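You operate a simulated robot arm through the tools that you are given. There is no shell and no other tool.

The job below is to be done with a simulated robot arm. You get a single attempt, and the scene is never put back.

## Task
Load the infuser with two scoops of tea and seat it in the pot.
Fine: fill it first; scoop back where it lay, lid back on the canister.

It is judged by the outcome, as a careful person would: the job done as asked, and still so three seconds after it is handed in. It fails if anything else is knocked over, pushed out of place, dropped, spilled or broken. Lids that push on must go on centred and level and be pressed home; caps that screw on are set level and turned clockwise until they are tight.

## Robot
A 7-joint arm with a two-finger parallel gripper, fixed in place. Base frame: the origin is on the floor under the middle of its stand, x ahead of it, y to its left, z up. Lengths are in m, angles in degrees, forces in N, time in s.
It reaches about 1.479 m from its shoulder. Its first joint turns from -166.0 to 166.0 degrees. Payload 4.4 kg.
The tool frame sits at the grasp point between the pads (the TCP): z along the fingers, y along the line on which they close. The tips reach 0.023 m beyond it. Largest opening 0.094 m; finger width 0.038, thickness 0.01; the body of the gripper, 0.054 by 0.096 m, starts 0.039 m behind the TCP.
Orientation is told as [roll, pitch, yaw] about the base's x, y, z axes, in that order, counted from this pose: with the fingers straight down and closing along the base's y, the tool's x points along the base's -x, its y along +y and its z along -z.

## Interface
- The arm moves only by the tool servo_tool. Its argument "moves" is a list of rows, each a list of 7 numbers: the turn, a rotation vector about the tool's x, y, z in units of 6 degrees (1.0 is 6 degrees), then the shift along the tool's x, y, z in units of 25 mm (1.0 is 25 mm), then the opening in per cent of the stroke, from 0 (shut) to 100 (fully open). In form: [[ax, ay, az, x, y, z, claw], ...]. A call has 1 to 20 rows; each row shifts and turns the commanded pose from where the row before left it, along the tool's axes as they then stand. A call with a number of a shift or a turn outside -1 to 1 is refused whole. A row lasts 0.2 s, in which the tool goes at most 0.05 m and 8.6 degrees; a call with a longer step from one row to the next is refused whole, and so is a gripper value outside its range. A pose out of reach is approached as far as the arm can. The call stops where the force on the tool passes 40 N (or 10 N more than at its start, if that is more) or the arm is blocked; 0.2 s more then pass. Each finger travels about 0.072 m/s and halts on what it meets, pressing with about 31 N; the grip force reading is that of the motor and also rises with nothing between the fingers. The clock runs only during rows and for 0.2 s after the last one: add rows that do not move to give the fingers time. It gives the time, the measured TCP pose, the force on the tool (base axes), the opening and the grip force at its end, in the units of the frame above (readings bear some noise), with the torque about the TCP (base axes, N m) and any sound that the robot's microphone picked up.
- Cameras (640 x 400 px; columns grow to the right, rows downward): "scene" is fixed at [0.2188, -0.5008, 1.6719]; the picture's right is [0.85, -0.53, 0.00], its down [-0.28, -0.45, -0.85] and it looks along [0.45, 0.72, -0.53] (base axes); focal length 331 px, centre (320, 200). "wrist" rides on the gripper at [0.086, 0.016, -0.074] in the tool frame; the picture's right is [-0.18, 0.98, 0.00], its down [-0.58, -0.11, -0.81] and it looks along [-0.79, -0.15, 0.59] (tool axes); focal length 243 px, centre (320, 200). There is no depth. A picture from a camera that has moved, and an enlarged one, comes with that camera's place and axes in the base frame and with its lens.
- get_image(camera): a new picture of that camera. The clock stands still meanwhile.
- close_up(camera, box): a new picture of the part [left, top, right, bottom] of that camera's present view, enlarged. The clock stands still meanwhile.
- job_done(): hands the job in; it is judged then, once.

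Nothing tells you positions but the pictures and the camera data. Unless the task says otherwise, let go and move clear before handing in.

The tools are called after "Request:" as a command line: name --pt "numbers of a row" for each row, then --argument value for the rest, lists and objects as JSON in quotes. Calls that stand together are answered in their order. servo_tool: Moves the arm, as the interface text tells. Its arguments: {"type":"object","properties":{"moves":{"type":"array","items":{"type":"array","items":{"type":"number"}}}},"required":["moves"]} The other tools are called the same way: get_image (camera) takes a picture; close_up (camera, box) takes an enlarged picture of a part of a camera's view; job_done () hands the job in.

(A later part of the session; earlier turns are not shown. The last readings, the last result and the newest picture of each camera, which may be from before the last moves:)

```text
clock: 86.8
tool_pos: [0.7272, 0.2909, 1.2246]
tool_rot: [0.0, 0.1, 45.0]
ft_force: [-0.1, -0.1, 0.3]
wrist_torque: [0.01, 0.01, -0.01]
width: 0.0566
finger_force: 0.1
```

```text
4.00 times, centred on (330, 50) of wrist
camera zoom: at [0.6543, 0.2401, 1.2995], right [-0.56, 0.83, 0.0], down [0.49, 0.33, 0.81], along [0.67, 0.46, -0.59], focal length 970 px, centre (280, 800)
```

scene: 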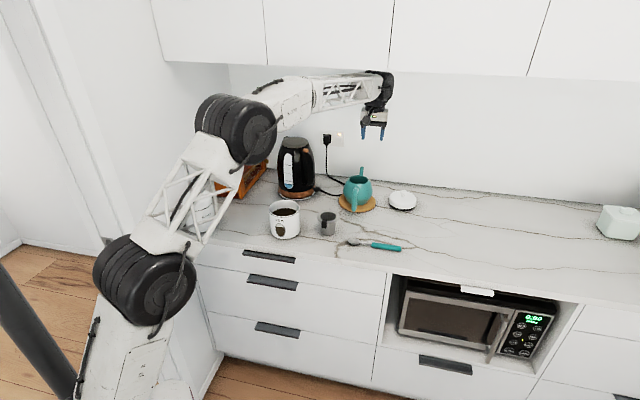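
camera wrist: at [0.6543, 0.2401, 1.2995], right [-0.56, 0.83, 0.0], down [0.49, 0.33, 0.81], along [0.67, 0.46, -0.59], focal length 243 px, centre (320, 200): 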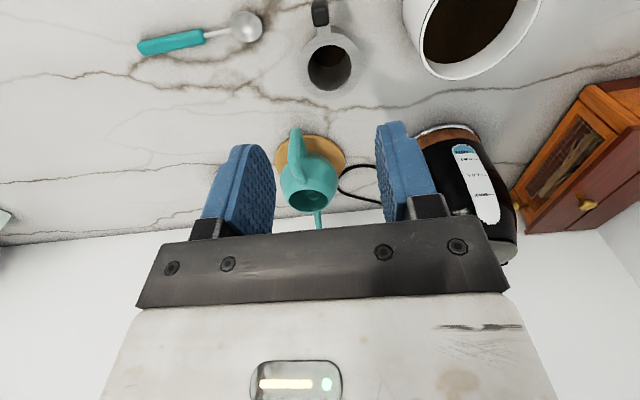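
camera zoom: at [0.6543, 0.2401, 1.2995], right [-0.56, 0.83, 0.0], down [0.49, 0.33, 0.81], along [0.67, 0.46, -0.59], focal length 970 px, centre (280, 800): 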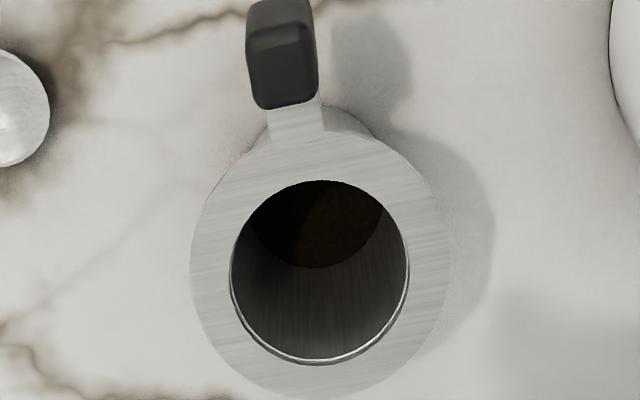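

The block is centred under the TCP in u and about 3 mm further in, as intended. I'll descend to just above it, check, then lower to grip height.

Request:
servo_tool --pt "0 0 0 0 0 1 60" --pt "0 0 0 0 0 1 60" --pt "0 0 0 0 0 1 60" --pt "0 0 0 0 0 1 60" --pt "0 0 0 0 0 1 60" --pt "0 0 0 0 0 1 60" --pt "0 0 0 0 0 1 60" --pt "0 0 0 0 0 0.6 60" --pt "0 0 0 0 0 0 60" --pt "0 0 0 0 0 0 60"

Request:
get_image --camera "wrist"

Request:
close_up --camera "scene" --box '[290, 180, 370, 240]'

```text
clock: 89.0
tool_pos: [0.7275, 0.2894, 1.0329]
tool_rot: [0.0, 0.1, 45.0]
ft_force: [0.1, 0.7, 0.3]
wrist_torque: [0.01, 0.0, 0.0]
width: 0.0563
finger_force: 0.1
```

```text
taken
camera wrist: at [0.6549, 0.2399, 1.1081], right [-0.56, 0.83, 0.0], down [0.49, 0.33, 0.81], along [0.67, 0.46, -0.59], focal length 243 px, centre (320, 200)
```

wrist: 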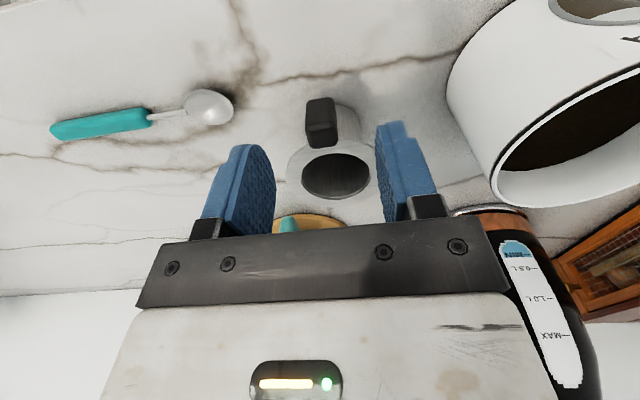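

```text
6.67 times, centred on (330, 210) of scene
camera zoom: at [0.2188, -0.5008, 1.6719], right [0.85, -0.53, 0.0], down [-0.28, -0.45, -0.85], along [0.45, 0.72, -0.53], focal length 2209 px, centre (253, 133)
```

zoom: 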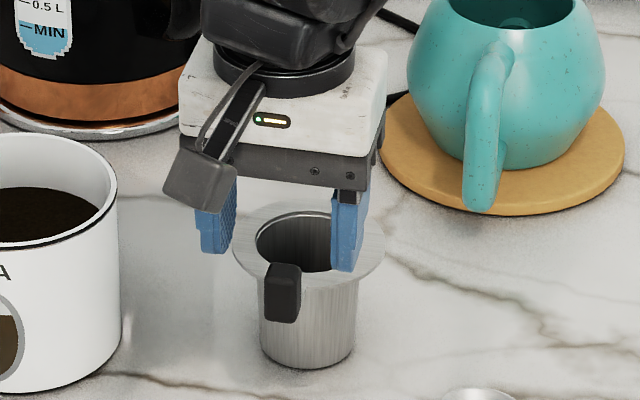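

Request:
servo_tool --pt "0 0 0 0 0 0.6 60" --pt "0 0 0 0 0 0.6 60" --pt "0 0 0 0 0 0.5 60" --pt "0 0 0 0 0 0 60"

Request:
get_image --camera "wrist"

Request:
close_up --camera "scene" --box '[300, 190, 360, 235]'

```text
clock: 90.0
tool_pos: [0.7301, 0.2902, 0.9911]
tool_rot: [0.0, 0.0, 45.0]
ft_force: [-0.1, 0.1, 0.3]
wrist_torque: [0.01, -0.02, -0.02]
width: 0.0564
finger_force: 0.0
```

```text
taken
camera wrist: at [0.656, 0.2404, 1.0661], right [-0.56, 0.83, 0.0], down [0.49, 0.33, 0.81], along [0.67, 0.46, -0.59], focal length 243 px, centre (320, 200)
```

wrist: 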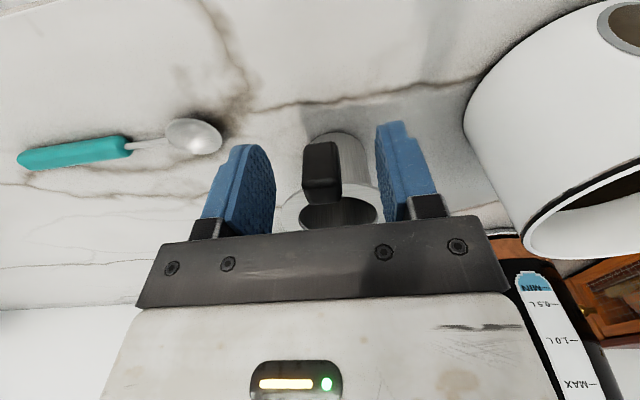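

```text
8.89 times, centred on (330, 212) of scene
camera zoom: at [0.2188, -0.5008, 1.6719], right [0.85, -0.53, 0.0], down [-0.28, -0.45, -0.85], along [0.45, 0.72, -0.53], focal length 2945 px, centre (231, 89)
```

zoom: 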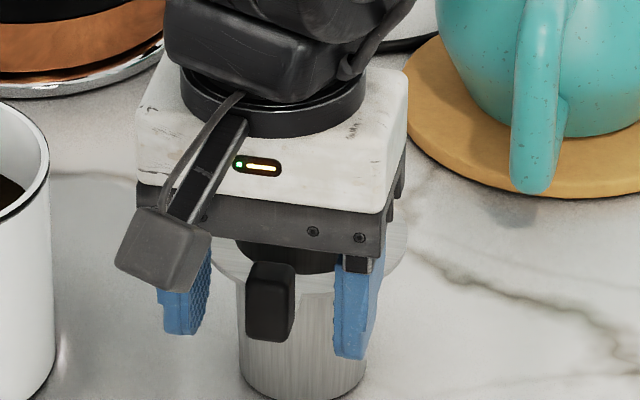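

The grip block is centred between the fingers. I'll close slowly.

Request:
servo_tool --pt "0 0 0 0 0 0 40" --pt "0 0 0 0 0 0 32" --pt "0 0 0 0 0 0 26" --pt "0 0 0 0 0 0 22" --pt "0 0 0 0 0 0 16" --pt "0 0 0 0 0 0 8" --pt "0 0 0 0 0 0 0" --pt "0 0 0 0 0 0 0" --pt "0 0 0 0 0 0 0"

Request:
close_up --camera "scene" --box '[300, 190, 360, 235]'

Request:
get_image --camera "wrist"

```text
clock: 92.0
tool_pos: [0.7302, 0.2902, 0.9912]
tool_rot: [-0.1, 0.1, 45.1]
ft_force: [0.5, -0.2, 1.1]
wrist_torque: [0.05, -0.03, 0.05]
width: 0.0171
finger_force: 30.9
```

```text
8.89 times, centred on (330, 212) of scene
camera zoom: at [0.2188, -0.5008, 1.6719], right [0.85, -0.53, 0.0], down [-0.28, -0.45, -0.85], along [0.45, 0.72, -0.53], focal length 2945 px, centre (231, 89)
```

zoom: 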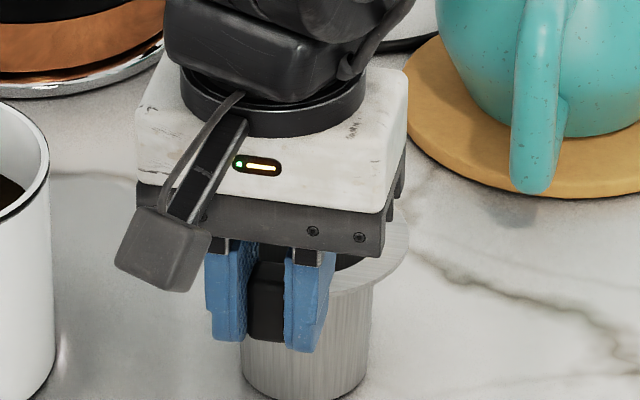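

```text
taken
camera wrist: at [0.6559, 0.2404, 1.0663], right [-0.56, 0.83, 0.0], down [0.49, 0.33, 0.81], along [0.67, 0.46, -0.59], focal length 243 px, centre (320, 200)
```

wrist: 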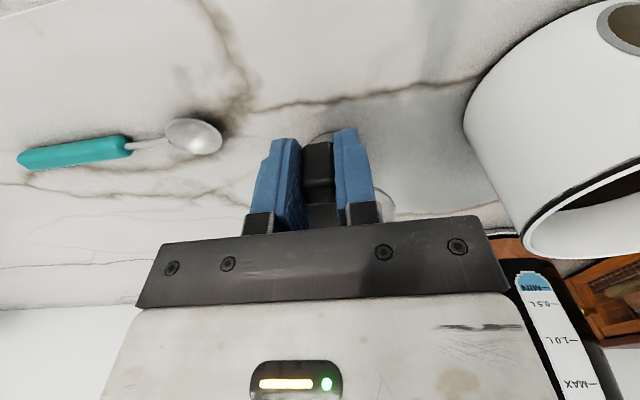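

Gripped at 17.1 mm. I'll lift slowly and check that the infuser stays level.

Request:
servo_tool --pt "0 0 0 0 0 -0.1 0" --pt "0 0 0 0 0 -0.2 0" --pt "0 0 0 0 0 -0.3 0" --pt "0 0 0 0 0 -0.5 0" --pt "0 0 0 0 0 -0.5 0" --pt "0 0 0 0 0 -0.4 0" --pt "0 0 0 0 0 0 0" --pt "0 0 0 0 0 0 0"

Request:
close_up --camera "scene" --box '[290, 165, 370, 225]'

Request:
get_image --camera "wrist"

```text
clock: 93.8
tool_pos: [0.7308, 0.2899, 1.0424]
tool_rot: [0.0, 0.0, 44.9]
ft_force: [0.4, 0.1, -0.4]
wrist_torque: [-0.03, 0.0, 0.0]
width: 0.0173
finger_force: 30.8
```

```text
6.67 times, centred on (330, 195) of scene
camera zoom: at [0.2188, -0.5008, 1.6719], right [0.85, -0.53, 0.0], down [-0.28, -0.45, -0.85], along [0.45, 0.72, -0.53], focal length 2209 px, centre (253, 233)
```

zoom: 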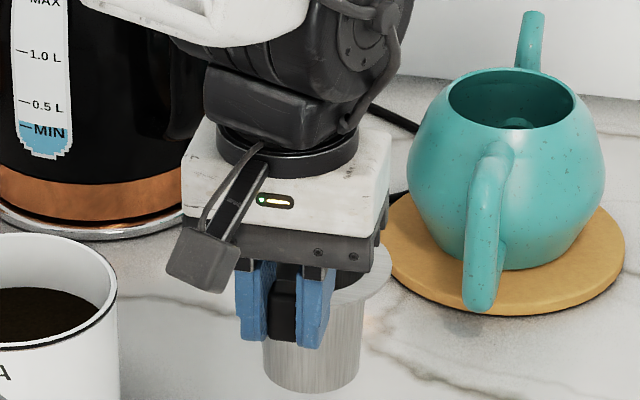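

```text
taken
camera wrist: at [0.6571, 0.2405, 1.1182], right [-0.56, 0.83, 0.0], down [0.49, 0.33, 0.81], along [0.67, 0.46, -0.59], focal length 243 px, centre (320, 200)
```

wrist: 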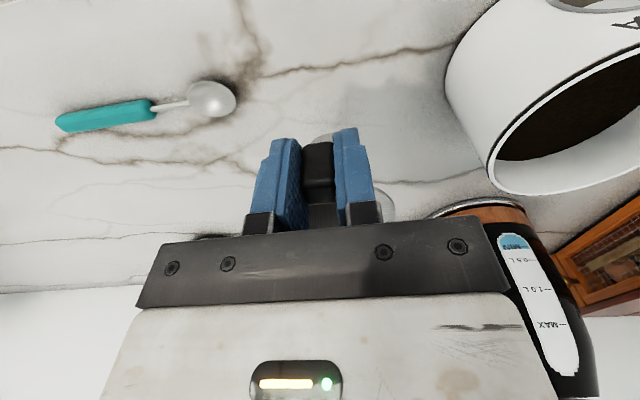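

It is held and level. I'll raise it well clear and turn the wrist to 135° so the infuser's tab will point along the counter, away from the pot's handle and spout.

Request:
servo_tool --pt "0 0 0 0 0 -0.5 0" --pt "0 0 0 0 0 -0.8 0" --pt "0 0 0 0 0 -0.8 0" --pt "0 0 0 0 0 -0.8 0" --pt "0 0 0 0 0 -0.8 0" --pt "0 0 0 0 0 -0.8 0" --pt "0 0 0 0 0 -0.8 0" --pt "0 0 0 0 0 -0.4 0" --pt "0 0 0 0 0 0 0"

Request:
servo_tool --pt "0 0 -0.4 0 0 0 0" --pt "0 0 -0.8 0 0 0 0" --pt "0 0 -0.8 0 0 0 0" --pt "0 0 -0.8 0 0 0 0" --pt "0 0 -0.8 0 0 0 0" --pt "0 0 -0.8 0 0 0 0" --pt "0 0 -0.8 0 0 0 0" --pt "0 0 -0.8 0 0 0 0" --pt "0 0 -0.8 0 0 0 0" --pt "0 0 -0.8 0 0 0 0" --pt "0 0 -0.8 0 0 0 0" --pt "0 0 -0.8 0 0 0 0" --pt "0 0 -0.8 0 0 0 0" --pt "0 0 -0.8 0 0 0 0" --pt "0 0 -0.8 0 0 0 0" --pt "0 0 -0.8 0 0 0 0" --pt "0 0 -0.8 0 0 0 0" --pt "0 0 -0.8 0 0 0 0" --pt "0 0 -0.8 0 0 0 0" --pt "0 0 -0.2 0 0 0 0"

Request:
get_image --camera "wrist"

Request:
get_image --camera "scene"

```text
clock: 95.8
tool_pos: [0.7295, 0.2888, 1.1863]
tool_rot: [0.0, 0.0, 45.0]
ft_force: [0.1, -0.1, -1.0]
wrist_torque: [-0.01, 0.02, -0.01]
width: 0.0172
finger_force: 30.8
```

```text
clock: 100.0
tool_pos: [0.7292, 0.2895, 1.1858]
tool_rot: [0.1, 0.0, 135.0]
ft_force: [-0.2, 0.2, -1.0]
wrist_torque: [0.0, -0.02, 0.01]
width: 0.0173
finger_force: 30.8
```

```text
taken
camera wrist: at [0.7785, 0.217, 1.2603], right [-0.82, -0.57, 0.0], down [-0.33, 0.49, 0.81], along [-0.46, 0.67, -0.59], focal length 243 px, centre (320, 200)
```

wrist: 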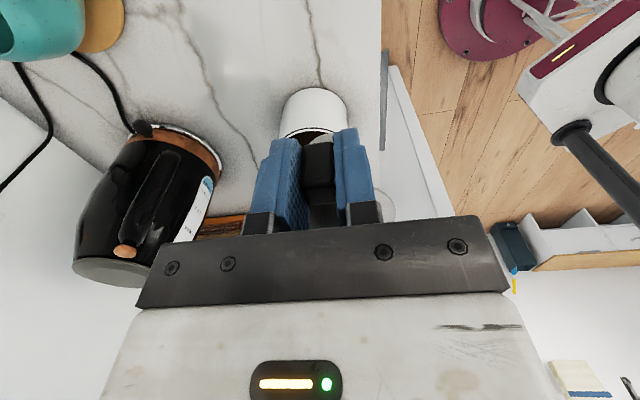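

```text
taken
```

scene: 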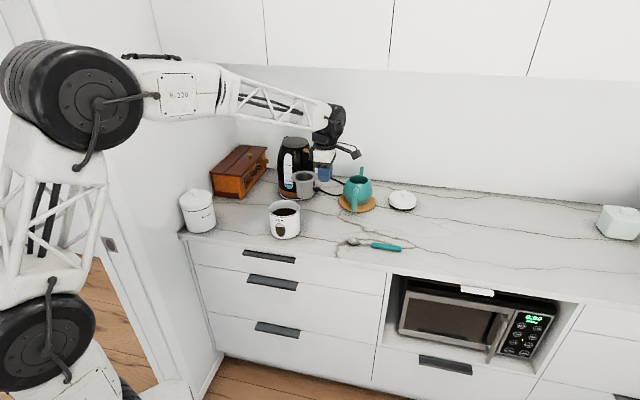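

Request:
close_up --camera "scene" --box '[270, 140, 370, 215]'

```text
5.33 times, centred on (320, 178) of scene
camera zoom: at [0.2188, -0.5008, 1.6719], right [0.85, -0.53, 0.0], down [-0.28, -0.45, -0.85], along [0.45, 0.72, -0.53], focal length 1767 px, centre (320, 320)
```

zoom: 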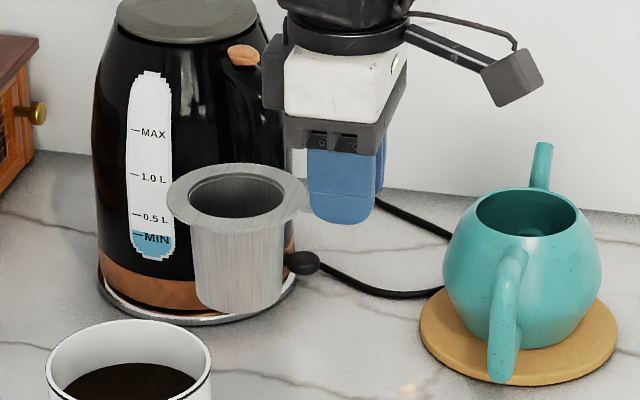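

It's level. I'll carry it over to above the pot.

Request:
servo_tool --pt "0 0 0 0.247 -0.485 0 0" --pt "0 0 0 0.494 -0.97 0 0" --pt "0 0 0 0.494 -0.97 0 0" --pt "0 0 0 0.494 -0.97 0 0" --pt "0 0 0 0.494 -0.97 0 0" --pt "0 0 0 0.494 -0.97 0 0" --pt "0 0 0 0.494 -0.97 0 0" --pt "0 0 0 0.494 -0.97 0 0" --pt "0 0 0 0.494 -0.97 0 0" --pt "0 0 0 0.494 -0.97 0 0" --pt "0 0 0 0.494 -0.97 0 0" --pt "0 0 0 0.494 -0.97 0 0" --pt "0 0 0 0.247 -0.485 0 0" --pt "0 0 0 0 0 0 0" --pt "0 0 0 0 0 0 0"

Request:
get_image --camera "wrist"

Request:
close_up --camera "scene" --box '[320, 130, 430, 215]'

```text
clock: 103.2
tool_pos: [1.0401, 0.3901, 1.1829]
tool_rot: [0.0, 0.0, 135.0]
ft_force: [-1.3, 0.9, -1.0]
wrist_torque: [-0.05, -0.01, 0.0]
width: 0.0174
finger_force: 31.1
```

```text
taken
camera wrist: at [1.0884, 0.3179, 1.2581], right [-0.83, -0.56, 0.0], down [-0.33, 0.49, 0.81], along [-0.45, 0.67, -0.59], focal length 243 px, centre (320, 200)
```

wrist: 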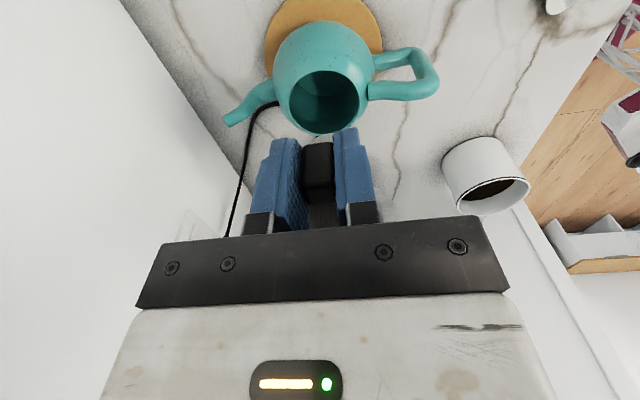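

```text
4.71 times, centred on (375, 172) of scene
camera zoom: at [0.2188, -0.5008, 1.6719], right [0.85, -0.53, 0.0], down [-0.28, -0.45, -0.85], along [0.45, 0.72, -0.53], focal length 1559 px, centre (61, 329)
```

zoom: 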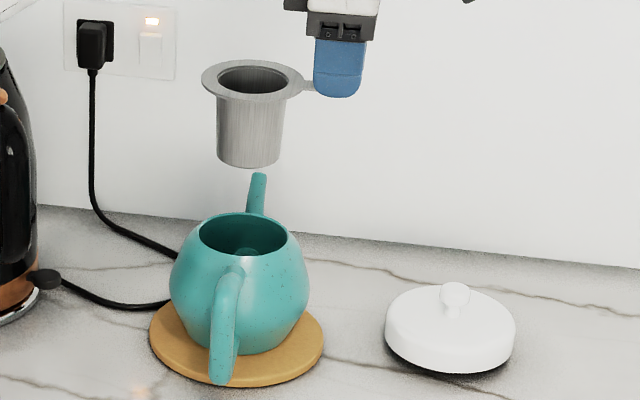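

This view, from along the counter, gives an independent check on the pot's depth position. I'll zoom in.

Request:
close_up --camera "wrist" --box '[260, 40, 400, 140]'

Request:
close_up --camera "scene" --box '[345, 135, 405, 190]'

```text
4.00 times, centred on (330, 90) of wrist
camera zoom: at [1.0884, 0.3179, 1.2581], right [-0.83, -0.56, 0.0], down [-0.33, 0.49, 0.81], along [-0.45, 0.67, -0.59], focal length 970 px, centre (280, 640)
```

zoom: 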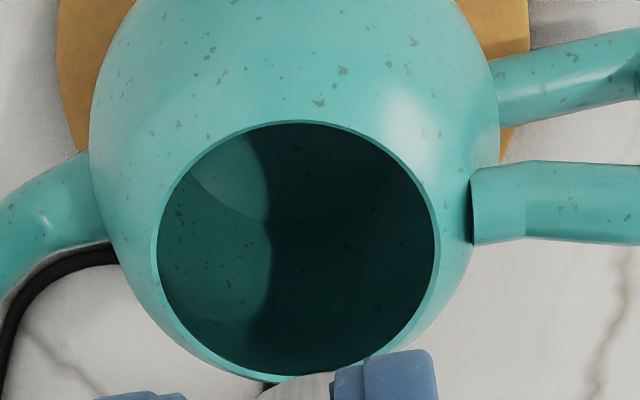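

```text
7.27 times, centred on (375, 162) of scene
camera zoom: at [0.2188, -0.5008, 1.6719], right [0.85, -0.53, 0.0], down [-0.28, -0.45, -0.85], along [0.45, 0.72, -0.53], focal length 2410 px, centre (-80, 473)
```

zoom: 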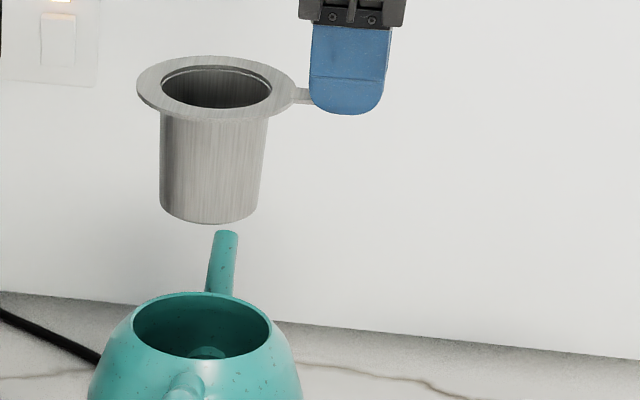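

The lateral measurements agree on the pot rim centre at u ≈ 0.390, w ≈ 1.018, z ≈ 1.013. The infuser is about 7 mm too near the robot, so I'll shift it in and lower it until its base is just above the rim.

Request:
servo_tool --pt "0 0 0 0 -0.15 0 0" --pt "0 0 0 0 -0.15 0.3 0" --pt "0 0 0 0 0 0.6 0" --pt "0 0 0 0 0 0.6 0" --pt "0 0 0 0 0 0.6 0" --pt "0 0 0 0 0 0.4 0" --pt "0 0 0 0 0 0 0" --pt "0 0 0 0 0 0 0"

Request:
close_up --camera "scene" --box '[345, 150, 405, 205]'

Request:
get_image --camera "wrist"

```text
clock: 105.0
tool_pos: [1.0439, 0.395, 1.1219]
tool_rot: [0.0, -0.1, 135.0]
ft_force: [-0.2, 0.3, -1.6]
wrist_torque: [0.01, 0.03, -0.01]
width: 0.0174
finger_force: 30.8
```

```text
7.27 times, centred on (375, 178) of scene
camera zoom: at [0.2188, -0.5008, 1.6719], right [0.85, -0.53, 0.0], down [-0.28, -0.45, -0.85], along [0.45, 0.72, -0.53], focal length 2410 px, centre (-80, 364)
```

zoom: 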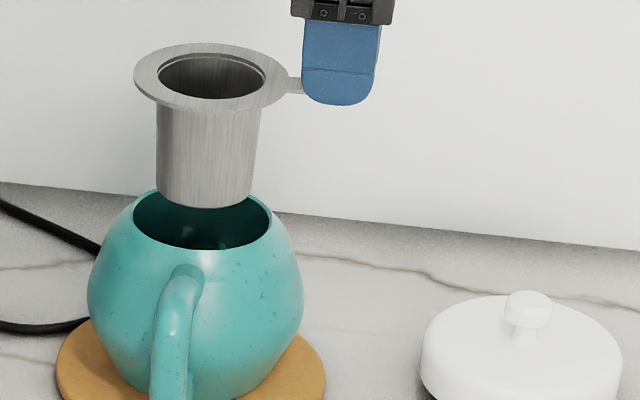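

```text
taken
camera wrist: at [1.093, 0.3218, 1.1975], right [-0.83, -0.56, 0.0], down [-0.33, 0.49, 0.81], along [-0.45, 0.67, -0.59], focal length 243 px, centre (320, 200)
```

wrist: 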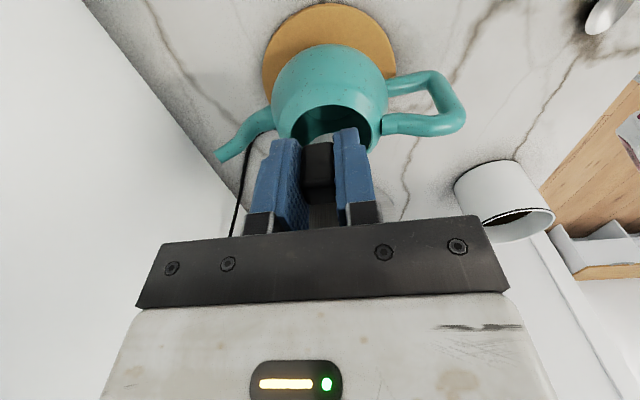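

The scene picture matches the model to within 1–2 mm. I'll nudge slightly and lower the body into the opening.

Request:
servo_tool --pt "0 0 0 0.04 -0.06 0 0" --pt "0 0 0 0 0 0.4 0" --pt "0 0 0 0 0 0.4 0" --pt "0 0 0 0 0 0.4 0" --pt "0 0 0 0 0 0.4 0" --pt "0 0 0 0 0 0.4 0" --pt "0 0 0 0 0 0.4 0" --pt "0 0 0 0 0 0 0" --pt "0 0 0 0 0 0 0"

Request:
close_up --camera "scene" --box '[345, 150, 405, 205]'

Request:
get_image --camera "wrist"

```text
clock: 107.0
tool_pos: [1.0448, 0.3966, 1.0631]
tool_rot: [0.0, 0.0, 135.0]
ft_force: [0.7, -0.6, 0.3]
wrist_torque: [-0.01, -0.03, 0.02]
width: 0.0173
finger_force: 30.5
```

```text
7.27 times, centred on (375, 178) of scene
camera zoom: at [0.2188, -0.5008, 1.6719], right [0.85, -0.53, 0.0], down [-0.28, -0.45, -0.85], along [0.45, 0.72, -0.53], focal length 2410 px, centre (-80, 364)
```

zoom: 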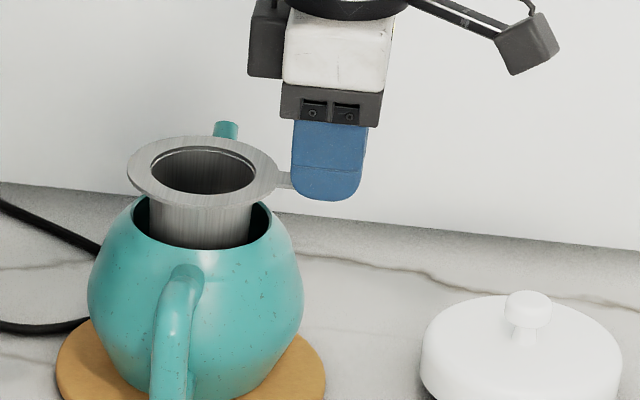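

```text
taken
camera wrist: at [1.0935, 0.3237, 1.138], right [-0.83, -0.56, 0.0], down [-0.33, 0.49, 0.81], along [-0.45, 0.67, -0.59], focal length 243 px, centre (320, 200)
```

wrist: 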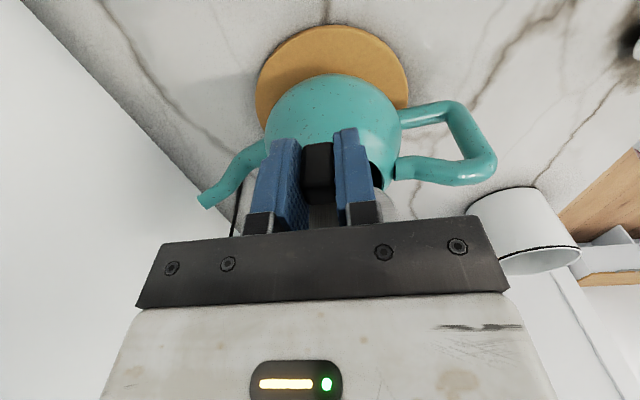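

Request:
servo_tool --pt "0 0 0 0.06 0 0.2 0" --pt "0 0 0 0 0 0.2 0" --pt "0 0 0 0 0 0.2 0" --pt "0 0 0 0 0 0.1 0" --pt "0 0 0 0 0 0 0" --pt "0 0 0 0 0 0 0"

Request:
close_up --camera "scene" --box '[350, 165, 390, 200]'

Request:
close_up --camera "wrist" --box '[240, 60, 440, 240]'

```text
clock: 108.4
tool_pos: [1.0452, 0.396, 1.0467]
tool_rot: [-0.1, 0.0, 135.0]
ft_force: [-0.1, 0.0, -0.7]
wrist_torque: [-0.04, -0.04, -0.03]
width: 0.0174
finger_force: 31.1
```

```text
11.43 times, centred on (370, 182) of scene
camera zoom: at [0.2188, -0.5008, 1.6719], right [0.85, -0.53, 0.0], down [-0.28, -0.45, -0.85], along [0.45, 0.72, -0.53], focal length 3786 px, centre (-251, 400)
```

zoom: 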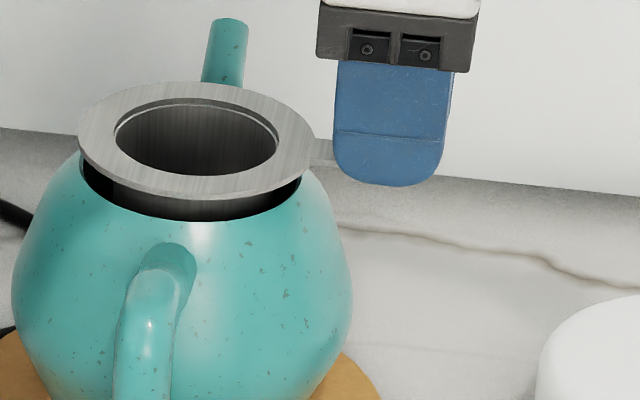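

```text
2.22 times, centred on (340, 150) of wrist
camera zoom: at [1.0953, 0.3227, 1.1213], right [-0.83, -0.56, 0.0], down [-0.33, 0.49, 0.81], along [-0.45, 0.67, -0.59], focal length 539 px, centre (276, 311)
```

zoom: 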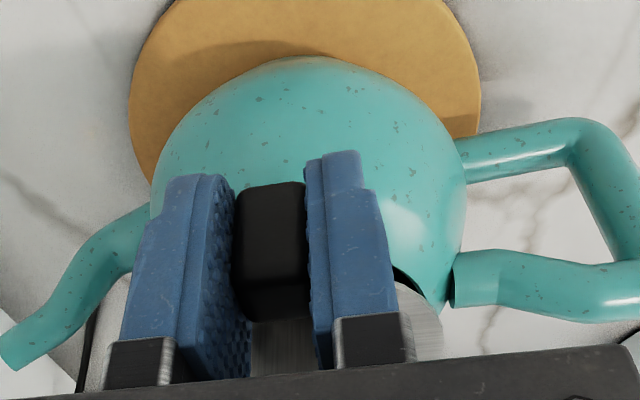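

In u the infuser is concentric with the pot. The depth still needs a check, so I'll lower gently and compare flange and rim near contact.

Request:
servo_tool --pt "0 0 0 0 0.06 0.1 0" --pt "0 0 0 0 0 0.1 0" --pt "0 0 0 0 0 0 0"

Request:
servo_tool --pt "0 0 0 0 0 0.08 0" --pt "0 0 0 0 0 0.08 0" --pt "0 0 0 0 0 0 0"

Request:
close_up --camera "scene" --box '[350, 165, 390, 200]'

```text
clock: 109.2
tool_pos: [1.0462, 0.3928, 1.04]
tool_rot: [0.0, 0.1, 134.9]
ft_force: [0.1, 0.0, -0.7]
wrist_torque: [-0.04, -0.04, 0.01]
width: 0.0172
finger_force: 31.4
```

```text
clock: 110.0
tool_pos: [1.0479, 0.3942, 1.036]
tool_rot: [0.0, 0.1, 135.0]
ft_force: [0.1, 0.3, -1.2]
wrist_torque: [-0.02, -0.03, -0.01]
width: 0.017
finger_force: 31.1
```

```text
11.43 times, centred on (370, 182) of scene
camera zoom: at [0.2188, -0.5008, 1.6719], right [0.85, -0.53, 0.0], down [-0.28, -0.45, -0.85], along [0.45, 0.72, -0.53], focal length 3786 px, centre (-251, 400)
```

zoom: 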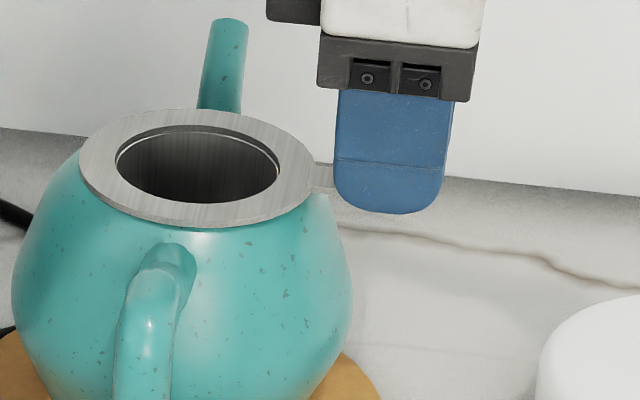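

Request:
servo_tool --pt "0 0 0 0 0 0.06 0" --pt "0 0 0 0 0 0 0"

Request:
servo_tool --pt "0 0 0 0 0 0.06 0" --pt "0 0 0 0 0 0 0"

Request:
close_up --camera "scene" --box '[350, 165, 390, 200]'

Request:
close_up --camera "wrist" --box '[240, 60, 440, 240]'

```text
clock: 110.6
tool_pos: [1.0459, 0.3937, 1.0356]
tool_rot: [0.1, -0.1, 135.0]
ft_force: [0.5, 0.5, -1.0]
wrist_torque: [-0.01, -0.03, 0.02]
width: 0.0173
finger_force: 31.2
```

```text
clock: 111.2
tool_pos: [1.0468, 0.3954, 1.0331]
tool_rot: [-0.2, 0.1, 135.0]
ft_force: [0.5, -1.9, 10.3]
wrist_torque: [0.45, 0.53, 0.08]
width: 0.0172
finger_force: 31.3
```

```text
11.43 times, centred on (370, 182) of scene
camera zoom: at [0.2188, -0.5008, 1.6719], right [0.85, -0.53, 0.0], down [-0.28, -0.45, -0.85], along [0.45, 0.72, -0.53], focal length 3786 px, centre (-251, 400)
```

zoom: 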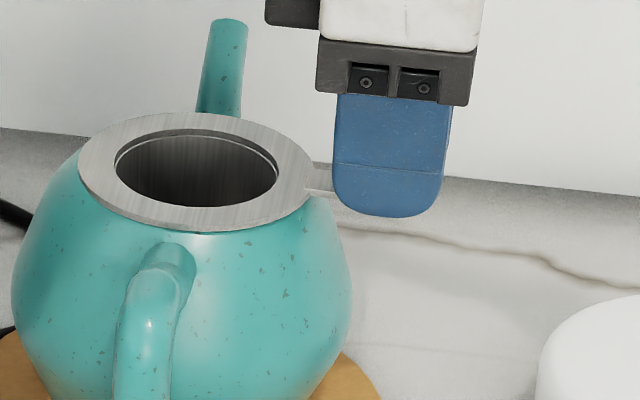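

```text
2.22 times, centred on (340, 150) of wrist
camera zoom: at [1.0953, 0.3215, 1.109], right [-0.83, -0.56, 0.0], down [-0.34, 0.49, 0.81], along [-0.45, 0.67, -0.59], focal length 539 px, centre (276, 311)
```

zoom: 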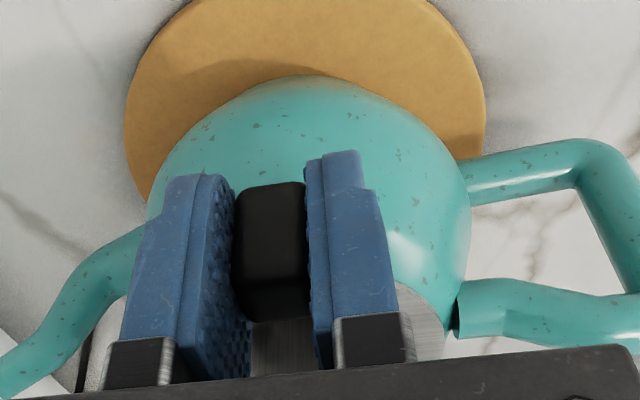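

The flange has touched the rim. Redoing the pixel bookkeeping, it is concentric within about 2 mm. I'll back off slightly, nudge 1.5 mm deeper and set it down lightly.

Request:
servo_tool --pt "0 0 0 0 0 -0.12 0" --pt "0 0 0 -0.03 -0.06 0 0" --pt "0 0 0 0 0 0 0"

Request:
servo_tool --pt "0 0 0 0 0 0.05 0" --pt "0 0 0 0 0 0 0"

Request:
close_up --camera "scene" --box '[350, 165, 390, 200]'

Request:
close_up --camera "wrist" --box '[240, 60, 440, 240]'

```text
clock: 112.0
tool_pos: [1.0475, 0.3952, 1.0334]
tool_rot: [0.1, 0.1, 135.0]
ft_force: [-0.3, -0.2, -1.0]
wrist_torque: [-0.03, -0.02, 0.01]
width: 0.0175
finger_force: 30.9
```

```text
clock: 112.6
tool_pos: [1.0465, 0.3954, 1.0343]
tool_rot: [0.0, -0.1, 135.1]
ft_force: [0.3, -0.7, -0.2]
wrist_torque: [-0.02, -0.03, -0.02]
width: 0.017
finger_force: 30.7
```

```text
11.43 times, centred on (370, 182) of scene
camera zoom: at [0.2188, -0.5008, 1.6719], right [0.85, -0.53, 0.0], down [-0.28, -0.45, -0.85], along [0.45, 0.72, -0.53], focal length 3786 px, centre (-251, 400)
```

zoom: 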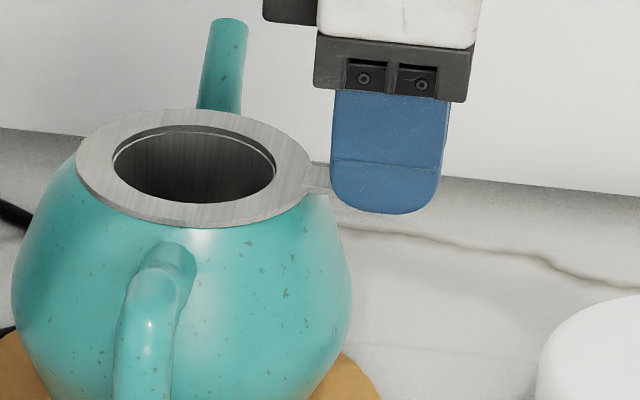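

```text
2.22 times, centred on (340, 150) of wrist
camera zoom: at [1.0957, 0.3232, 1.1096], right [-0.83, -0.56, 0.0], down [-0.33, 0.49, 0.81], along [-0.45, 0.67, -0.59], focal length 539 px, centre (276, 311)
```

zoom: 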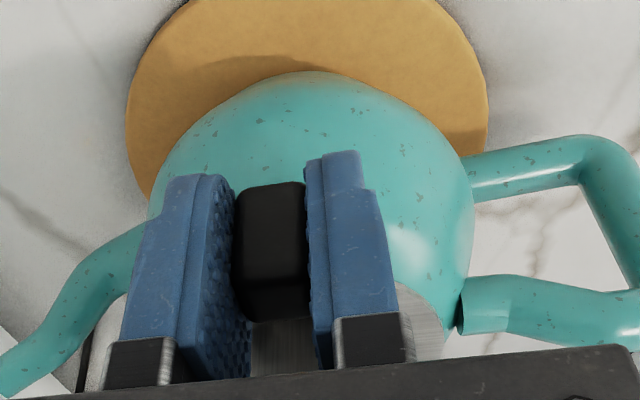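

The flange is now concentric with the rim within 1 mm. I'll lower the last fraction of a millimetre, then open.

Request:
servo_tool --pt "0 0 0 0 0 0.03 0" --pt "0 0 0 0 0 0 0"

Request:
servo_tool --pt "0 0 0 0 0 0 19" --pt "0 0 0 0 0 0 24" --pt "0 0 0 0 0 0 32" --pt "0 0 0 0 0 0 42" --pt "0 0 0 0 0 0 50" --pt "0 0 0 0 0 0 50"

Request:
close_up --camera "scene" --box '[350, 165, 390, 200]'

Request:
close_up --camera "wrist" --box '[240, 60, 440, 240]'

```text
clock: 113.2
tool_pos: [1.0468, 0.3968, 1.0341]
tool_rot: [0.0, 0.0, 135.0]
ft_force: [0.7, -0.6, -0.2]
wrist_torque: [0.05, 0.05, 0.02]
width: 0.017
finger_force: 31.0
```

```text
clock: 114.6
tool_pos: [1.048, 0.3955, 1.0342]
tool_rot: [-0.2, 0.0, 135.0]
ft_force: [-0.3, -0.2, -1.0]
wrist_torque: [-0.02, 0.03, 0.01]
width: 0.0473
finger_force: 0.1
```

```text
11.43 times, centred on (370, 182) of scene
camera zoom: at [0.2188, -0.5008, 1.6719], right [0.85, -0.53, 0.0], down [-0.28, -0.45, -0.85], along [0.45, 0.72, -0.53], focal length 3786 px, centre (-251, 400)
```

zoom: 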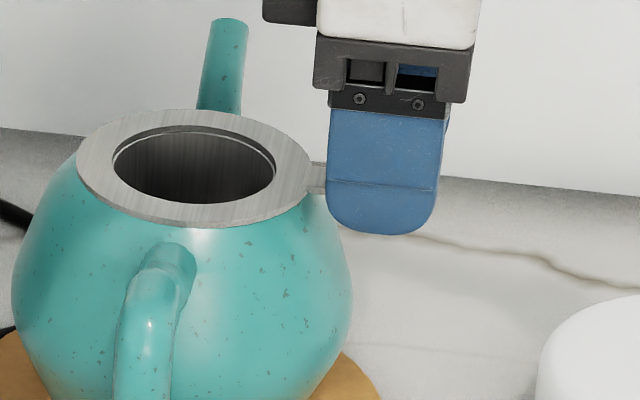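

```text
2.22 times, centred on (340, 150) of wrist
camera zoom: at [1.096, 0.3238, 1.109], right [-0.83, -0.56, 0.0], down [-0.33, 0.49, 0.81], along [-0.45, 0.67, -0.59], focal length 539 px, centre (276, 311)
```

zoom: 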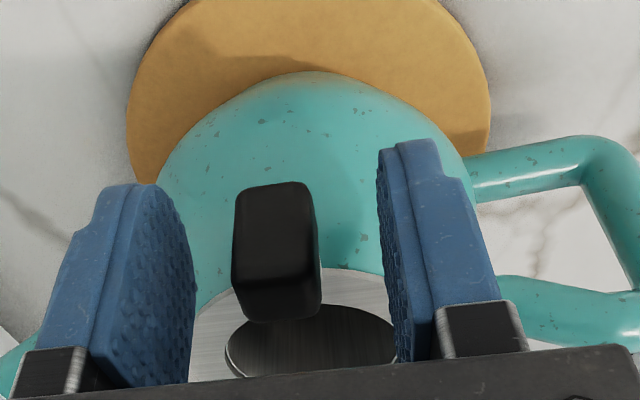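

The infuser is seated level on the rim. I'll rise straight up.

Request:
servo_tool --pt "0 0 0 0 0 -0.3 50" --pt "0 0 0 0 0 -0.6 50" --pt "0 0 0 0 0 -1 50" --pt "0 0 0 0 0 -1 50" --pt "0 0 0 0 0 -1 50" --pt "0 0 0 0 0 -1 50" --pt "0 0 0 0 0 -1 50" --pt "0 0 0 0 0 -1 50" --pt "0 0 0 0 0 0 50"

Request:
get_image --camera "wrist"

Request:
close_up --camera "scene" --box '[335, 150, 435, 215]'

```text
clock: 116.6
tool_pos: [1.0474, 0.3933, 1.2062]
tool_rot: [-0.1, 0.0, 135.0]
ft_force: [0.4, 0.3, 0.4]
wrist_torque: [-0.05, -0.01, 0.01]
width: 0.0468
finger_force: 0.0
```

```text
taken
camera wrist: at [1.0952, 0.3207, 1.2812], right [-0.83, -0.56, 0.0], down [-0.33, 0.49, 0.81], along [-0.45, 0.67, -0.59], focal length 243 px, centre (320, 200)
```

wrist: 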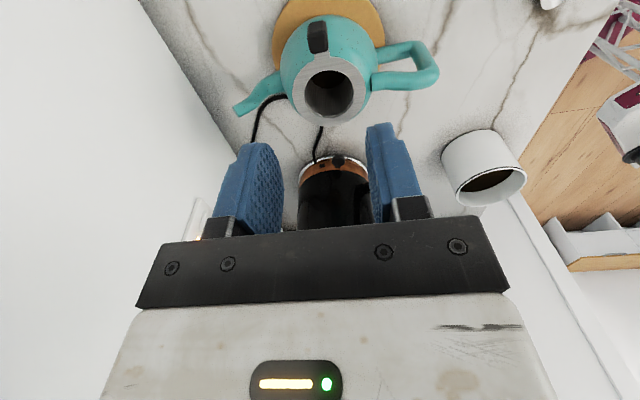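

```text
6.15 times, centred on (385, 182) of scene
camera zoom: at [0.2188, -0.5008, 1.6719], right [0.85, -0.53, 0.0], down [-0.28, -0.45, -0.85], along [0.45, 0.72, -0.53], focal length 2039 px, centre (-80, 308)
```

zoom: 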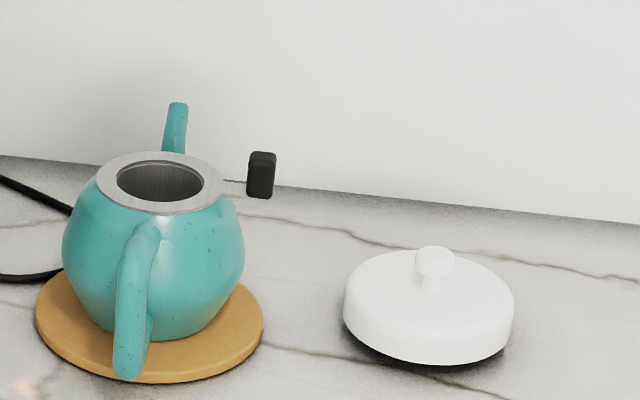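

The infuser is seated properly with its tab pointing sideways. Next is the lid, so I'll turn the wrist back to 45° and move to view its knob.

Request:
servo_tool --pt "0 0 1 0 0 0 60" --pt "0 0 1 0 0 0 60" --pt "0 0 1 0 0 0 60" --pt "0 0 1 0 0 0 60" --pt "0 0 1 0 0 0 60" --pt "0 0 1 0 0 0 60" --pt "0 0 1 0 0 0 60" --pt "0 0 1 0 0 0 60" --pt "0 0 1 0 0 0 60" --pt "0 0 1 0 0 0 60" --pt "0 0 1 0 0 0 60" --pt "0 0 1 0 0 0 60" --pt "0 0 1 0 0 0 60" --pt "0 0 1 0 0 0 60" --pt "0 0 1 0 0 0 60" --pt "0 0 0 0 0 0 60"

Request:
servo_tool --pt "0 0 0 0.4 -0.95 0 60" --pt "0 0 0 0.4 -0.95 0 60" --pt "0 0 0 0.4 -0.95 0 60" --pt "0 0 0 0.4 -0.95 0 60" --pt "0 0 0 0.4 -0.95 0 60" --pt "0 0 0 0 0 0 60" --pt "0 0 0 0 0 0 60"

Request:
get_image --camera "wrist"

Request:
close_up --camera "scene" --box '[380, 180, 430, 215]'

Request:
close_up --camera "scene" --box '[170, 180, 230, 240]'

```text
clock: 120.0
tool_pos: [1.0476, 0.3951, 1.2076]
tool_rot: [0.0, -0.1, 44.9]
ft_force: [0.1, 0.0, -0.1]
wrist_torque: [-0.03, 0.01, 0.0]
width: 0.0564
finger_force: 0.0
```

```text
clock: 121.6
tool_pos: [1.0944, 0.2739, 1.2076]
tool_rot: [0.0, 0.0, 45.0]
ft_force: [-0.2, -0.5, 0.7]
wrist_torque: [0.02, -0.02, -0.01]
width: 0.0566
finger_force: 0.0
```

```text
taken
camera wrist: at [1.0216, 0.2243, 1.2829], right [-0.56, 0.83, 0.0], down [0.49, 0.33, 0.81], along [0.67, 0.46, -0.59], focal length 243 px, centre (320, 200)
```

wrist: 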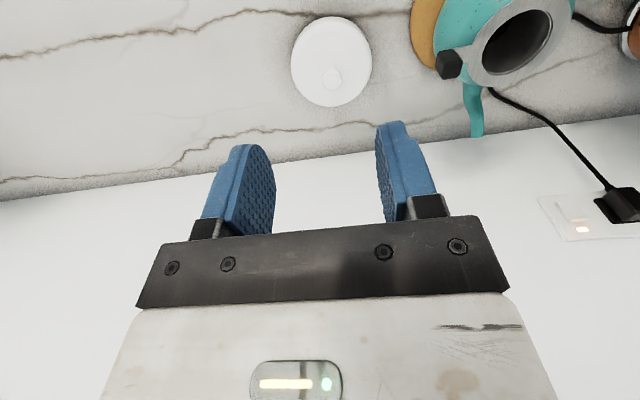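

```text
11.43 times, centred on (405, 198) of scene
camera zoom: at [0.2188, -0.5008, 1.6719], right [0.85, -0.53, 0.0], down [-0.28, -0.45, -0.85], along [0.45, 0.72, -0.53], focal length 3786 px, centre (-651, 229)
```

zoom: 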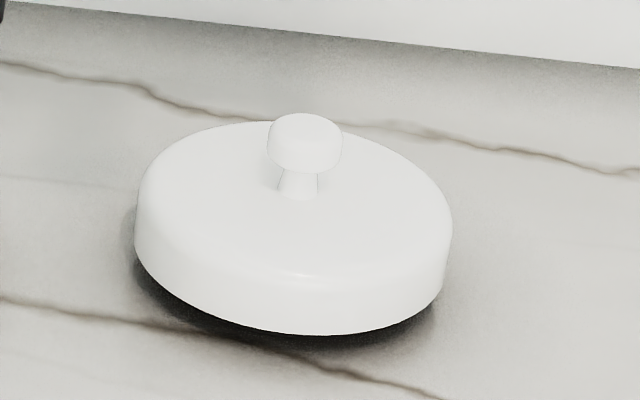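

```text
6.67 times, centred on (200, 210) of scene
camera zoom: at [0.2188, -0.5008, 1.6719], right [0.85, -0.53, 0.0], down [-0.28, -0.45, -0.85], along [0.45, 0.72, -0.53], focal length 2209 px, centre (1120, 133)
```

zoom: 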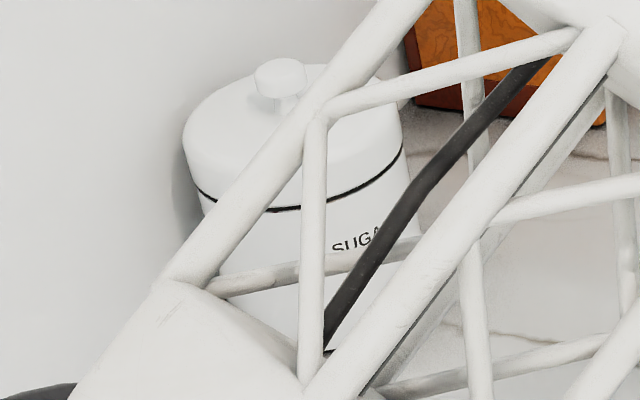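

Request:
close_up --camera "wrist" --box '[272, 0, 392, 120]'

Request:
get_image --camera "scene"

```text
3.33 times, centred on (332, 60) of wrist
camera zoom: at [1.0216, 0.2243, 1.2829], right [-0.56, 0.83, 0.0], down [0.49, 0.33, 0.81], along [0.67, 0.46, -0.59], focal length 809 px, centre (280, 667)
```

zoom: 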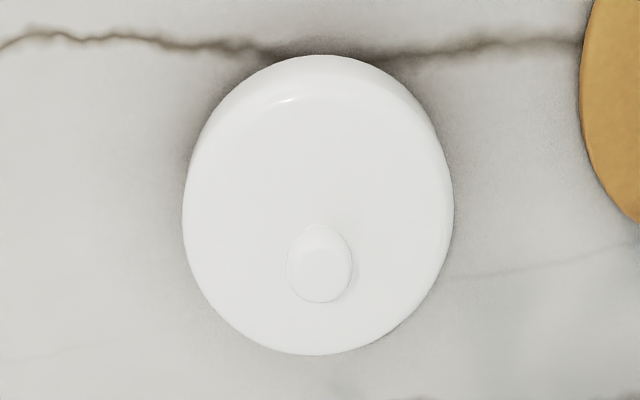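

```text
taken
```

scene: 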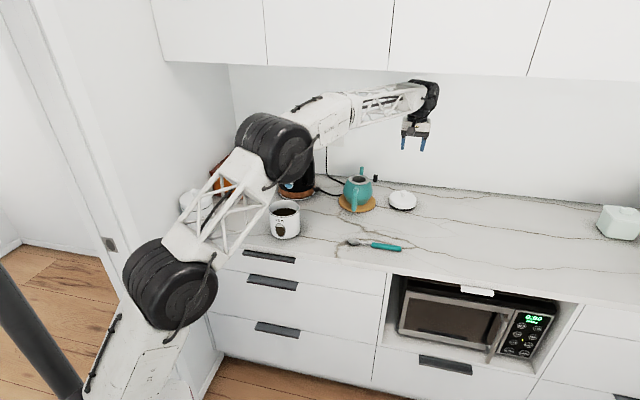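

I have the lid knob near u = 0.579, w = 1.046, top z ≈ 0.966, with the lid top at z ≈ 0.9425. Before picking it up I'll measure the canister rim precisely, starting from this orientation.

Request:
servo_tool --pt "0 0 0 0.5275 0.985 0.0725 60" --pt "0 0 0 0.5275 0.985 0.0725 60" --pt "0 0 0 0.5275 0.985 0.0725 60" --pt "0 0 0 0.5275 0.985 0.0725 60" --pt "0 0 0 0.5275 0.985 0.0725 60" --pt "0 0 0 0.5275 0.985 0.0725 60" --pt "0 0 0 0.5275 0.985 0.0725 60" --pt "0 0 0 0.5275 0.985 0.0725 60" --pt "0 0 0 0.5275 0.985 0.0725 60" --pt "0 0 0 0.5275 0.985 0.0725 60" --pt "0 0 0 0.5275 0.985 0.0725 60" --pt "0 0 0 0.5275 0.985 0.0725 60" --pt "0 0 0 0.5275 0.985 0.0725 60" --pt "0 0 0 0.5275 0.985 0.0725 60" --pt "0 0 0 0.5275 0.985 0.0725 60" --pt "0 0 0 0.5275 0.985 0.0725 60" --pt "0 0 0 0 0 0 60" --pt "0 0 0 0 0 0 60"

Request:
get_image --camera "wrist"

Request:
get_image --camera "scene"

```text
clock: 125.4
tool_pos: [0.6704, 0.4046, 1.1755]
tool_rot: [-0.1, -0.1, 45.0]
ft_force: [-0.7, 0.1, -0.2]
wrist_torque: [-0.03, 0.0, -0.01]
width: 0.0565
finger_force: 0.1
```

```text
taken
camera wrist: at [0.5967, 0.3552, 1.2516], right [-0.56, 0.83, 0.0], down [0.49, 0.33, 0.81], along [0.67, 0.46, -0.59], focal length 243 px, centre (320, 200)
```

wrist: 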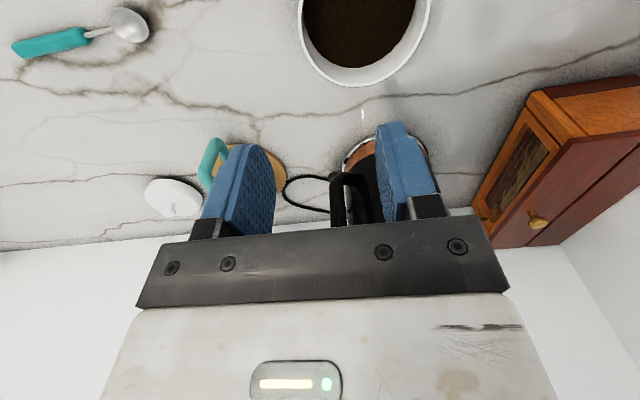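

```text
taken
```

scene: 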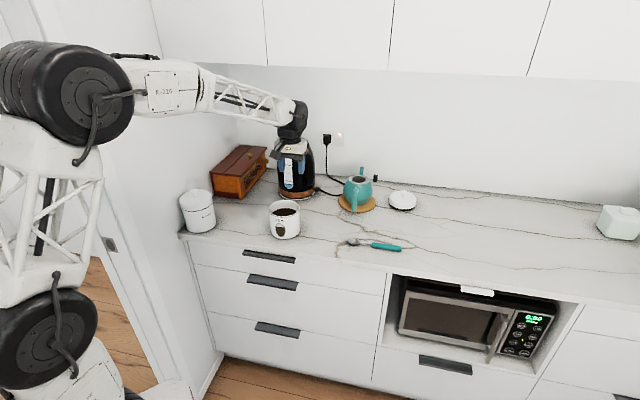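

Request:
servo_tool --pt "0 0 0 1 0.2 0 60" --pt "0 0 0 1 0.2 0 60" --pt "0 0 0 0.4 0.2 0 60" --pt "0 0 0 0 0 0 60" --pt "0 0 0 0 0 0 60"

Request:
close_up --camera "wrist" --box '[270, 0, 450, 140]'

```text
clock: 126.6
tool_pos: [0.6163, 0.3723, 1.1779]
tool_rot: [0.0, 0.0, 45.1]
ft_force: [-0.8, 0.0, -0.7]
wrist_torque: [-0.02, 0.03, 0.02]
width: 0.0564
finger_force: 0.1
```

```text
2.86 times, centred on (360, 70) of wrist
camera zoom: at [0.5436, 0.3242, 1.2517], right [-0.56, 0.83, 0.0], down [0.49, 0.33, 0.81], along [0.67, 0.46, -0.59], focal length 693 px, centre (206, 571)
```

zoom: 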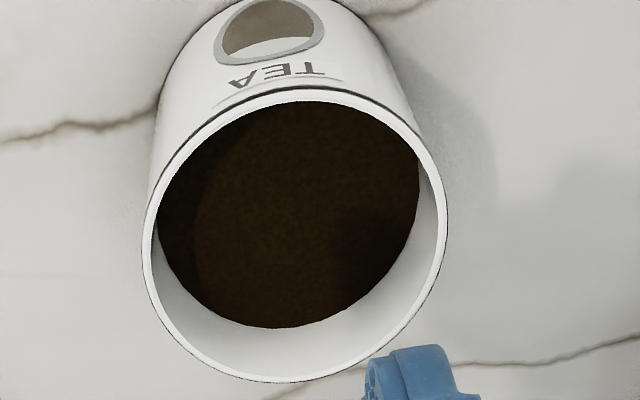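

Request:
servo_tool --pt "0 0 -1 0 0 0 60" --pt "0 0 -1 0 0 0 60" --pt "0 0 -1 0 0 0 60" --pt "0 0 -1 0 0 0 60" --pt "0 0 -1 0 0 0 60" --pt "0 0 -1 0 0 0 60" --pt "0 0 -1 0 0 0 60" --pt "0 0 -1 0 0 0 60" --pt "0 0 -1 0 0 0 60" --pt "0 0 -1 0 0 0 60" --pt "0 0 -1 0 0 0 60" --pt "0 0 -1 0 0 0 60" --pt "0 0 -1 0 0 0 60" --pt "0 0 -1 0 0 0 60" --pt "0 0 -1 0 0 0 60" --pt "0 0 0 0.38 -0.825 0 60" --pt "0 0 0 0.38 -0.825 0 60" --pt "0 0 0 0.38 -0.825 0 60" --pt "0 0 0 0.38 -0.825 0 60" --pt "0 0 0 0 0 0 60"

Request:
servo_tool --pt "0 0 0 0 0 0 60"

Request:
close_up --camera "wrist" --box '[270, 0, 450, 140]'

```text
clock: 130.8
tool_pos: [0.7006, 0.4078, 1.1776]
tool_rot: [0.0, 0.0, 135.0]
ft_force: [0.5, -0.9, -0.9]
wrist_torque: [0.0, 0.03, 0.02]
width: 0.0563
finger_force: 0.0
```

```text
clock: 131.2
tool_pos: [0.7008, 0.4079, 1.1774]
tool_rot: [0.1, -0.1, 135.1]
ft_force: [0.7, 0.6, 0.4]
wrist_torque: [0.03, -0.01, 0.01]
width: 0.0565
finger_force: 0.1
```

```text
2.86 times, centred on (360, 70) of wrist
camera zoom: at [0.7486, 0.3343, 1.2519], right [-0.83, -0.56, 0.0], down [-0.33, 0.49, 0.81], along [-0.45, 0.67, -0.59], focal length 693 px, centre (206, 571)
```

zoom: 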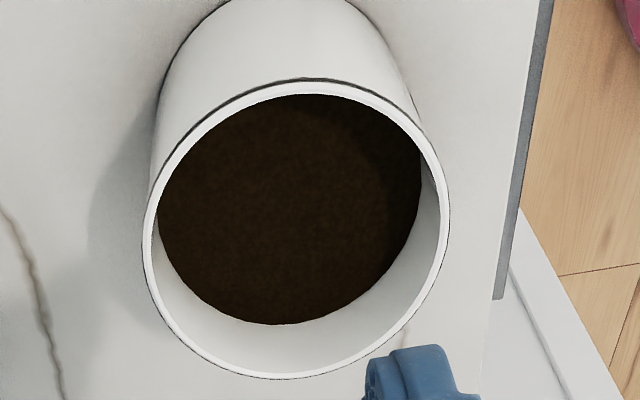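

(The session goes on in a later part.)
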